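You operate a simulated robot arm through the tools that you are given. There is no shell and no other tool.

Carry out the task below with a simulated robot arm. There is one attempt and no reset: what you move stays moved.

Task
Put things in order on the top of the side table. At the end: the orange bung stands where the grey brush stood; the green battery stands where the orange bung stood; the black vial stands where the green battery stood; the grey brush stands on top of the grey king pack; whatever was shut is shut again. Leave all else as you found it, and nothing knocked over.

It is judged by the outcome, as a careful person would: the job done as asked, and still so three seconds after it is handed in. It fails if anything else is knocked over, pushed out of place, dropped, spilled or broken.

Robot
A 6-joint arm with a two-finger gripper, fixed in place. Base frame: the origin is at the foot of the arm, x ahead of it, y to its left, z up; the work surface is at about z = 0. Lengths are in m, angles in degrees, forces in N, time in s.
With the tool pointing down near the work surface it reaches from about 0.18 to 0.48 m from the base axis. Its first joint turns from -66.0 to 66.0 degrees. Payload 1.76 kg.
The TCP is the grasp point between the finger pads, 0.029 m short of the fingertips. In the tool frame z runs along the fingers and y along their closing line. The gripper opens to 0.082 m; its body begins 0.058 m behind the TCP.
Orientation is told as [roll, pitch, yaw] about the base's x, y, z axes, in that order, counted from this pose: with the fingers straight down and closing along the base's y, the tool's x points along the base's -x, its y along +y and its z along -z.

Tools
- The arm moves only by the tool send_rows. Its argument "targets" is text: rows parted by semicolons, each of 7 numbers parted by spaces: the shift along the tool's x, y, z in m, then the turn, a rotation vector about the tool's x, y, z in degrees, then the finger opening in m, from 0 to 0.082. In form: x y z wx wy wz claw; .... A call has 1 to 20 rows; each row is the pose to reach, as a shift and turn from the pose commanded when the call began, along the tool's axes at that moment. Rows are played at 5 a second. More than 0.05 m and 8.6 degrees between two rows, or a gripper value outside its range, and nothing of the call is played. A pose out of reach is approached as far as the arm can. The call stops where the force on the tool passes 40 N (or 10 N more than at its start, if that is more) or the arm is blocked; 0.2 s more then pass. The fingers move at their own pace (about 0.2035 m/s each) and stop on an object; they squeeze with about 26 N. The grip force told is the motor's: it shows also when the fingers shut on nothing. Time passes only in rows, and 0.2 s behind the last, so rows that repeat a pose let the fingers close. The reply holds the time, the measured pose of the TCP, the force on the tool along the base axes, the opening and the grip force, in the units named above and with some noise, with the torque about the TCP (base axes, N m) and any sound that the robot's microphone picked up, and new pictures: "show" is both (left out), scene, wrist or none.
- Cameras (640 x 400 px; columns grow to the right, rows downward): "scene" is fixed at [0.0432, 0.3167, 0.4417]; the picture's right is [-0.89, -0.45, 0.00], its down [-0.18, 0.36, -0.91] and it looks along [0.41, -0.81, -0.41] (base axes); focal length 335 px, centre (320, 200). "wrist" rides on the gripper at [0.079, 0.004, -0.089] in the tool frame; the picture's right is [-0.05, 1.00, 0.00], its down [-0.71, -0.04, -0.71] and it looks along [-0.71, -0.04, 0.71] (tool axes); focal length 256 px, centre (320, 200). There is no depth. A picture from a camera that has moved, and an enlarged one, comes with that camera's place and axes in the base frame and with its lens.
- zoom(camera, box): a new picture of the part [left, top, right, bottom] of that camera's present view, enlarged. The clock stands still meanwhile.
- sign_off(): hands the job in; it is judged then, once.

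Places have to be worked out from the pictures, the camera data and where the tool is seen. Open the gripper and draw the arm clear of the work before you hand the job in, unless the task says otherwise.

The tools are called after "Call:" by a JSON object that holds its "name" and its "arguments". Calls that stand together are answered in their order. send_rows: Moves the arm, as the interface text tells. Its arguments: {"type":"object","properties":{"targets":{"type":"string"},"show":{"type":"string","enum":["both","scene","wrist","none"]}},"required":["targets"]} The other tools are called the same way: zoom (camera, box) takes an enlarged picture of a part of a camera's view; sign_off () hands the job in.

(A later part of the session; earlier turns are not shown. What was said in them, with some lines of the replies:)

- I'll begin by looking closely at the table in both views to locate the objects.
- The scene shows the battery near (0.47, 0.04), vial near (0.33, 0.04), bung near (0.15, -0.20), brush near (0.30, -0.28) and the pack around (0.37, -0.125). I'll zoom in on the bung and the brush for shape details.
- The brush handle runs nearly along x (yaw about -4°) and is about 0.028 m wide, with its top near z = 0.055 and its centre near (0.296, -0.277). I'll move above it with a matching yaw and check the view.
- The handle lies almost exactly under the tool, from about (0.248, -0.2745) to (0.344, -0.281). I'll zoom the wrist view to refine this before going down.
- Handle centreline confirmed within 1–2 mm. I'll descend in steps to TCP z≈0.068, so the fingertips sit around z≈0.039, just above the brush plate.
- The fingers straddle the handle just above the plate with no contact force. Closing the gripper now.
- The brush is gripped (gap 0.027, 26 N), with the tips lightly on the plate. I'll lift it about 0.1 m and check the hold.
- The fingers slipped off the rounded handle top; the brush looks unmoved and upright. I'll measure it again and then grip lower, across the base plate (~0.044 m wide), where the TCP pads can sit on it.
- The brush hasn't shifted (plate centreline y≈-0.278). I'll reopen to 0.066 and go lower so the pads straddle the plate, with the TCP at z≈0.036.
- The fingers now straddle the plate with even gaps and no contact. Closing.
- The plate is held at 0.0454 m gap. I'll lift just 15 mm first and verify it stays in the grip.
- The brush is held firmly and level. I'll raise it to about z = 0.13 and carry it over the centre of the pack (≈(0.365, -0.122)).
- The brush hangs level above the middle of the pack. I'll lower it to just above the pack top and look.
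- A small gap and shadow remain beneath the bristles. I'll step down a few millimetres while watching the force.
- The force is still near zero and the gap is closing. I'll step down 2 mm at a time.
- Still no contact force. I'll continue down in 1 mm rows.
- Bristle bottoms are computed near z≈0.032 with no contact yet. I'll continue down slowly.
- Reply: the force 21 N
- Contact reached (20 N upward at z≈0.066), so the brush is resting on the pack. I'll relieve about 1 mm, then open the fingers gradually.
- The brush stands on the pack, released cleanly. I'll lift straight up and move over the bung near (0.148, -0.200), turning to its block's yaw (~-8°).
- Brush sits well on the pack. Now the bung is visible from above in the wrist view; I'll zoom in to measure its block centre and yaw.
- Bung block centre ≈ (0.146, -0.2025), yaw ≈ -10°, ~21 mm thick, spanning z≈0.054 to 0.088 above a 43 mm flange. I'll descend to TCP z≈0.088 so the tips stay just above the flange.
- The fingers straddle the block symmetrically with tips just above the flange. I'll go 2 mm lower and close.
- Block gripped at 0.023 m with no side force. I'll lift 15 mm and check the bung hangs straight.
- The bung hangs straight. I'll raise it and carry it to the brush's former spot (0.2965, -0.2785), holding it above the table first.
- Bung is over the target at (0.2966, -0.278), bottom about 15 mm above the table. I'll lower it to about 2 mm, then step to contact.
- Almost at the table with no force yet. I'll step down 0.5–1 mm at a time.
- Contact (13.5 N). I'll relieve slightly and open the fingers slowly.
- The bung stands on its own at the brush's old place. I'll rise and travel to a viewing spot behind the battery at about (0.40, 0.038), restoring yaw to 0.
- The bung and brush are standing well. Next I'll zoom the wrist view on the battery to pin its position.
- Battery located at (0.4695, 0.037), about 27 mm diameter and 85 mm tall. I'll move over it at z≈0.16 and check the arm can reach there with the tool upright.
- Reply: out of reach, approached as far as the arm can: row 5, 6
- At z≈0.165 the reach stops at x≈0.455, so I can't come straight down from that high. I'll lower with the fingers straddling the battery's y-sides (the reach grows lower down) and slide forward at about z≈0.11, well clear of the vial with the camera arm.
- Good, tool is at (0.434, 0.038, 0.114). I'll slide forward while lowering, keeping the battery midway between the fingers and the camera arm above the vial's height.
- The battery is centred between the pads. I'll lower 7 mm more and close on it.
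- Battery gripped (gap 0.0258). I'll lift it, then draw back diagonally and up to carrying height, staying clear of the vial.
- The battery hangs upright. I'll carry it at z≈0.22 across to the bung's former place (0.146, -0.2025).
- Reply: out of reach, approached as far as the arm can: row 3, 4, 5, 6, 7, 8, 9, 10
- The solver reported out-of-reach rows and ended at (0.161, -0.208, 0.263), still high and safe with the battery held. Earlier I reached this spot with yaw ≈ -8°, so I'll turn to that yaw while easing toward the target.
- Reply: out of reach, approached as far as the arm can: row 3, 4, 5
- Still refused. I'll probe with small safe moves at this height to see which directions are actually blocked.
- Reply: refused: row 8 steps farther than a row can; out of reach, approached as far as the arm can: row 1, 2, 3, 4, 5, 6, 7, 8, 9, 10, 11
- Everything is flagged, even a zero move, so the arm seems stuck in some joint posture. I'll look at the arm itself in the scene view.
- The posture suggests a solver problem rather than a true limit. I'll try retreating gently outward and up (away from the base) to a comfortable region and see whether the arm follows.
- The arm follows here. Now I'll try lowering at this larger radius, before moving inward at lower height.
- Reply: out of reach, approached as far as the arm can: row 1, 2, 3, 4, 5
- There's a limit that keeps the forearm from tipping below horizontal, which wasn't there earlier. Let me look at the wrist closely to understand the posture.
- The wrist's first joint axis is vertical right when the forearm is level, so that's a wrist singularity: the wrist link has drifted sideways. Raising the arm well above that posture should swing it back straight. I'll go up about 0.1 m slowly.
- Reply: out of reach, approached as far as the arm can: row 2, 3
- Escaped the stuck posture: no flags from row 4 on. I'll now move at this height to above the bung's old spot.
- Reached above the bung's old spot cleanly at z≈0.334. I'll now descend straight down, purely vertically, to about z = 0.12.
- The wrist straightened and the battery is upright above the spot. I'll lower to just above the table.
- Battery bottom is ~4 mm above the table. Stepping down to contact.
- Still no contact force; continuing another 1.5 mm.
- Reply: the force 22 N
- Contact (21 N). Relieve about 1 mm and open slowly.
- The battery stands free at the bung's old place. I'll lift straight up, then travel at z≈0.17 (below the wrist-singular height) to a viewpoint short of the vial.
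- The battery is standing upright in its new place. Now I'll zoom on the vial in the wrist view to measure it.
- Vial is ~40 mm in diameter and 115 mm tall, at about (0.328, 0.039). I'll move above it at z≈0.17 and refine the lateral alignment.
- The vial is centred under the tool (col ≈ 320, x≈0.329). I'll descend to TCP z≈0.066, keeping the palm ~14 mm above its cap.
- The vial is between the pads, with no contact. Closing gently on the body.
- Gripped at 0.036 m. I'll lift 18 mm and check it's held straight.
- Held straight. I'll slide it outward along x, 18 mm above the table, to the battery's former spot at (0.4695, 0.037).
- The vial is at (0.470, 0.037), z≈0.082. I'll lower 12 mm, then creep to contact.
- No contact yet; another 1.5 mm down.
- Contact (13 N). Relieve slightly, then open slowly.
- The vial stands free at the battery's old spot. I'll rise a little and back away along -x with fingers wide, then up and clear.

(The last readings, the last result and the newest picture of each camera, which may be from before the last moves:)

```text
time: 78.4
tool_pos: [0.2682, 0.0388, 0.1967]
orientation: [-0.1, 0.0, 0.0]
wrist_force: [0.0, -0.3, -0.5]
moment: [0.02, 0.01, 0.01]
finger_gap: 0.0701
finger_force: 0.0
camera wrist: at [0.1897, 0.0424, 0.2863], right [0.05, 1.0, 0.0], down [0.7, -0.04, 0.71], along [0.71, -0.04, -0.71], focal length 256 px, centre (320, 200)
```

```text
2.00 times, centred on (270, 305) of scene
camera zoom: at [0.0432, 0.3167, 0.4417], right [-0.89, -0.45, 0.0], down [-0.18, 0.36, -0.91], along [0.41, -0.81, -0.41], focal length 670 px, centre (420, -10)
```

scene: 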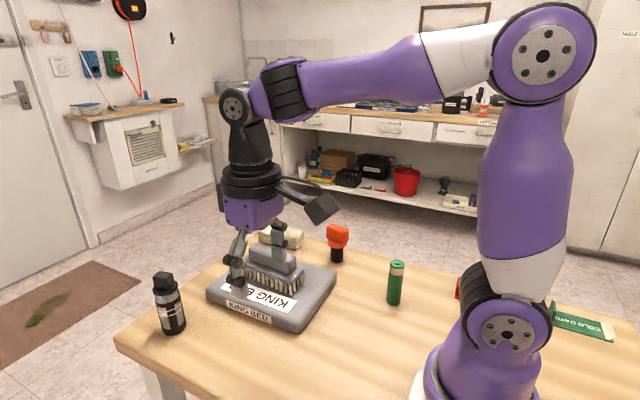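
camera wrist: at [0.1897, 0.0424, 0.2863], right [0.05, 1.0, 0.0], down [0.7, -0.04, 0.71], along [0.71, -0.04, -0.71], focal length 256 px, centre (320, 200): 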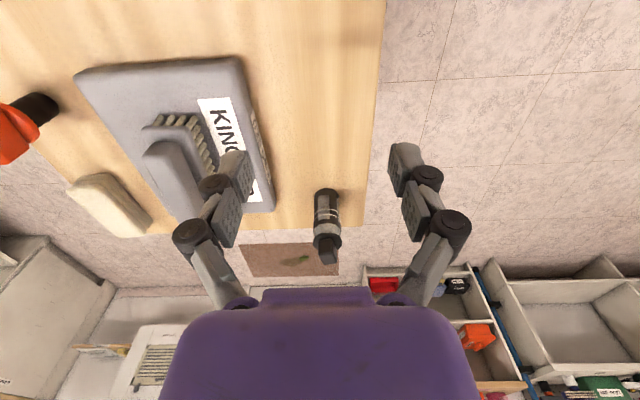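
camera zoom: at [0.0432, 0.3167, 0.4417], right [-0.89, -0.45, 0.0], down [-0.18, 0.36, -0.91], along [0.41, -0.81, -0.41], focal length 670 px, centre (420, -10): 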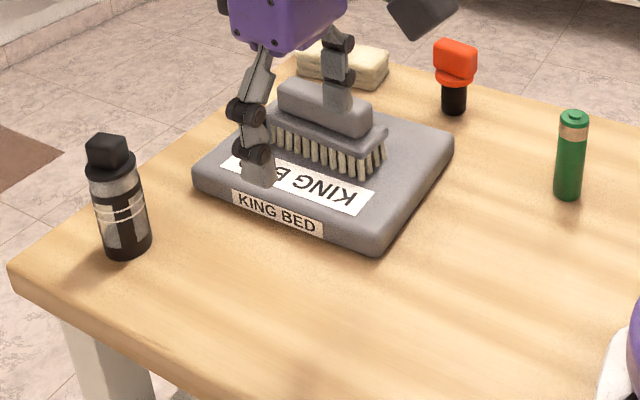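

All items appear in place: vial at the battery's old spot, battery at the bung's old spot, bung at the brush's old spot, brush on the pack; sponge and pack unmoved. I'll raise the arm straight up, clear of the work, and take a final look.

Call:
{"name": "send_rows", "arguments": {"targets": "0 0 -0.02 0 0 0 0.075; 0 0 -0.045 0 0 0 0.08; 0 0 -0.07 0 0 0 0.08; 0 0 -0.095 0 0 0 0.08; 0 0 -0.12 0 0 0 0.08; 0 0 -0.12 0 0 0 0.08; 0 0 -0.12 0 0 0 0.08"}}

Call:
{"name": "zoom", "arguments": {"camera": "scene", "box": [110, 210, 430, 400]}}

```text
time: 80.0
tool_pos: [0.2684, 0.0368, 0.3186]
orientation: [-0.2, 0.0, 0.0]
wrist_force: [0.6, 0.3, 0.1]
moment: [0.04, -0.04, 0.0]
finger_gap: 0.0801
finger_force: 0.1
camera wrist: at [0.1889, 0.0417, 0.4068], right [0.05, 1.0, 0.0], down [0.7, -0.04, 0.71], along [0.71, -0.04, -0.71], focal length 256 px, centre (320, 200)
```

scene: 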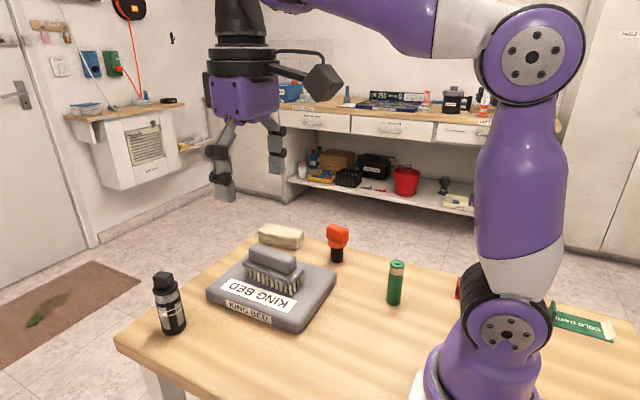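
wrist: 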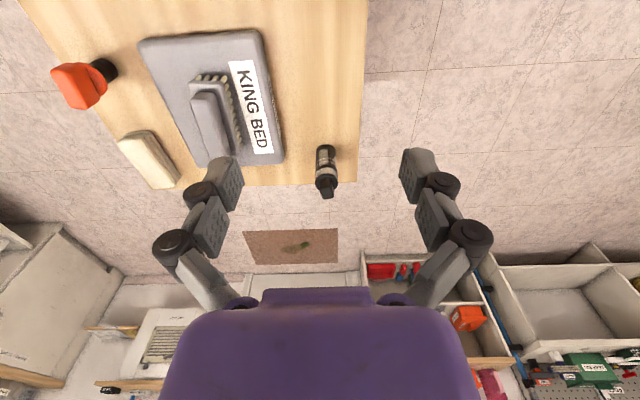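

```text
2.00 times, centred on (270, 305) of scene
camera zoom: at [0.0432, 0.3167, 0.4417], right [-0.89, -0.45, 0.0], down [-0.18, 0.36, -0.91], along [0.41, -0.81, -0.41], focal length 670 px, centre (420, -10)
```

zoom: 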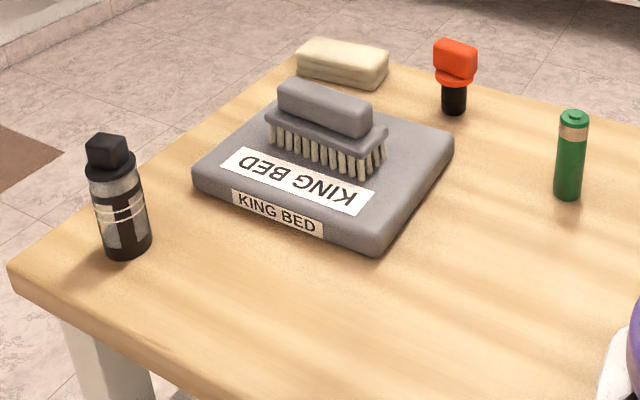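

The final picture shows everything upright and where the task asks: vial, battery and bung each at the named spot, brush on the king pack. The pack and the cream sponge haven't moved, and nothing was opened. The gripper is open and the arm is well clear, so I'm handing it in.

Call:
{"name": "sign_off", "arguments": {}}

```text
The job is handed in.
```

The side table is in order and I've handed the job in. The last picture before I signed off showed everything upright and in place:

- **Orange bung:** stands where the grey brush stood.
- **Green battery:** stands where the orange bung stood.
- **Black vial:** stands where the green battery stood.
- **Grey brush:** stands near the middle of the grey king pack.

By my readings from the pictures, each moved piece is within a few millimetres of its spot. The king pack and the cream sponge did not move. I opened nothing, so there was nothing to shut again. The gripper is open and the arm is raised clear of the table.

Two things went less smoothly along the way. My first grip on the brush slipped off its handle, but the brush stayed put and I picked it up lower down. While I was carrying the battery, the arm stuck briefly in an awkward wrist posture. The battery stayed firmly held, and I raised the arm to free it.
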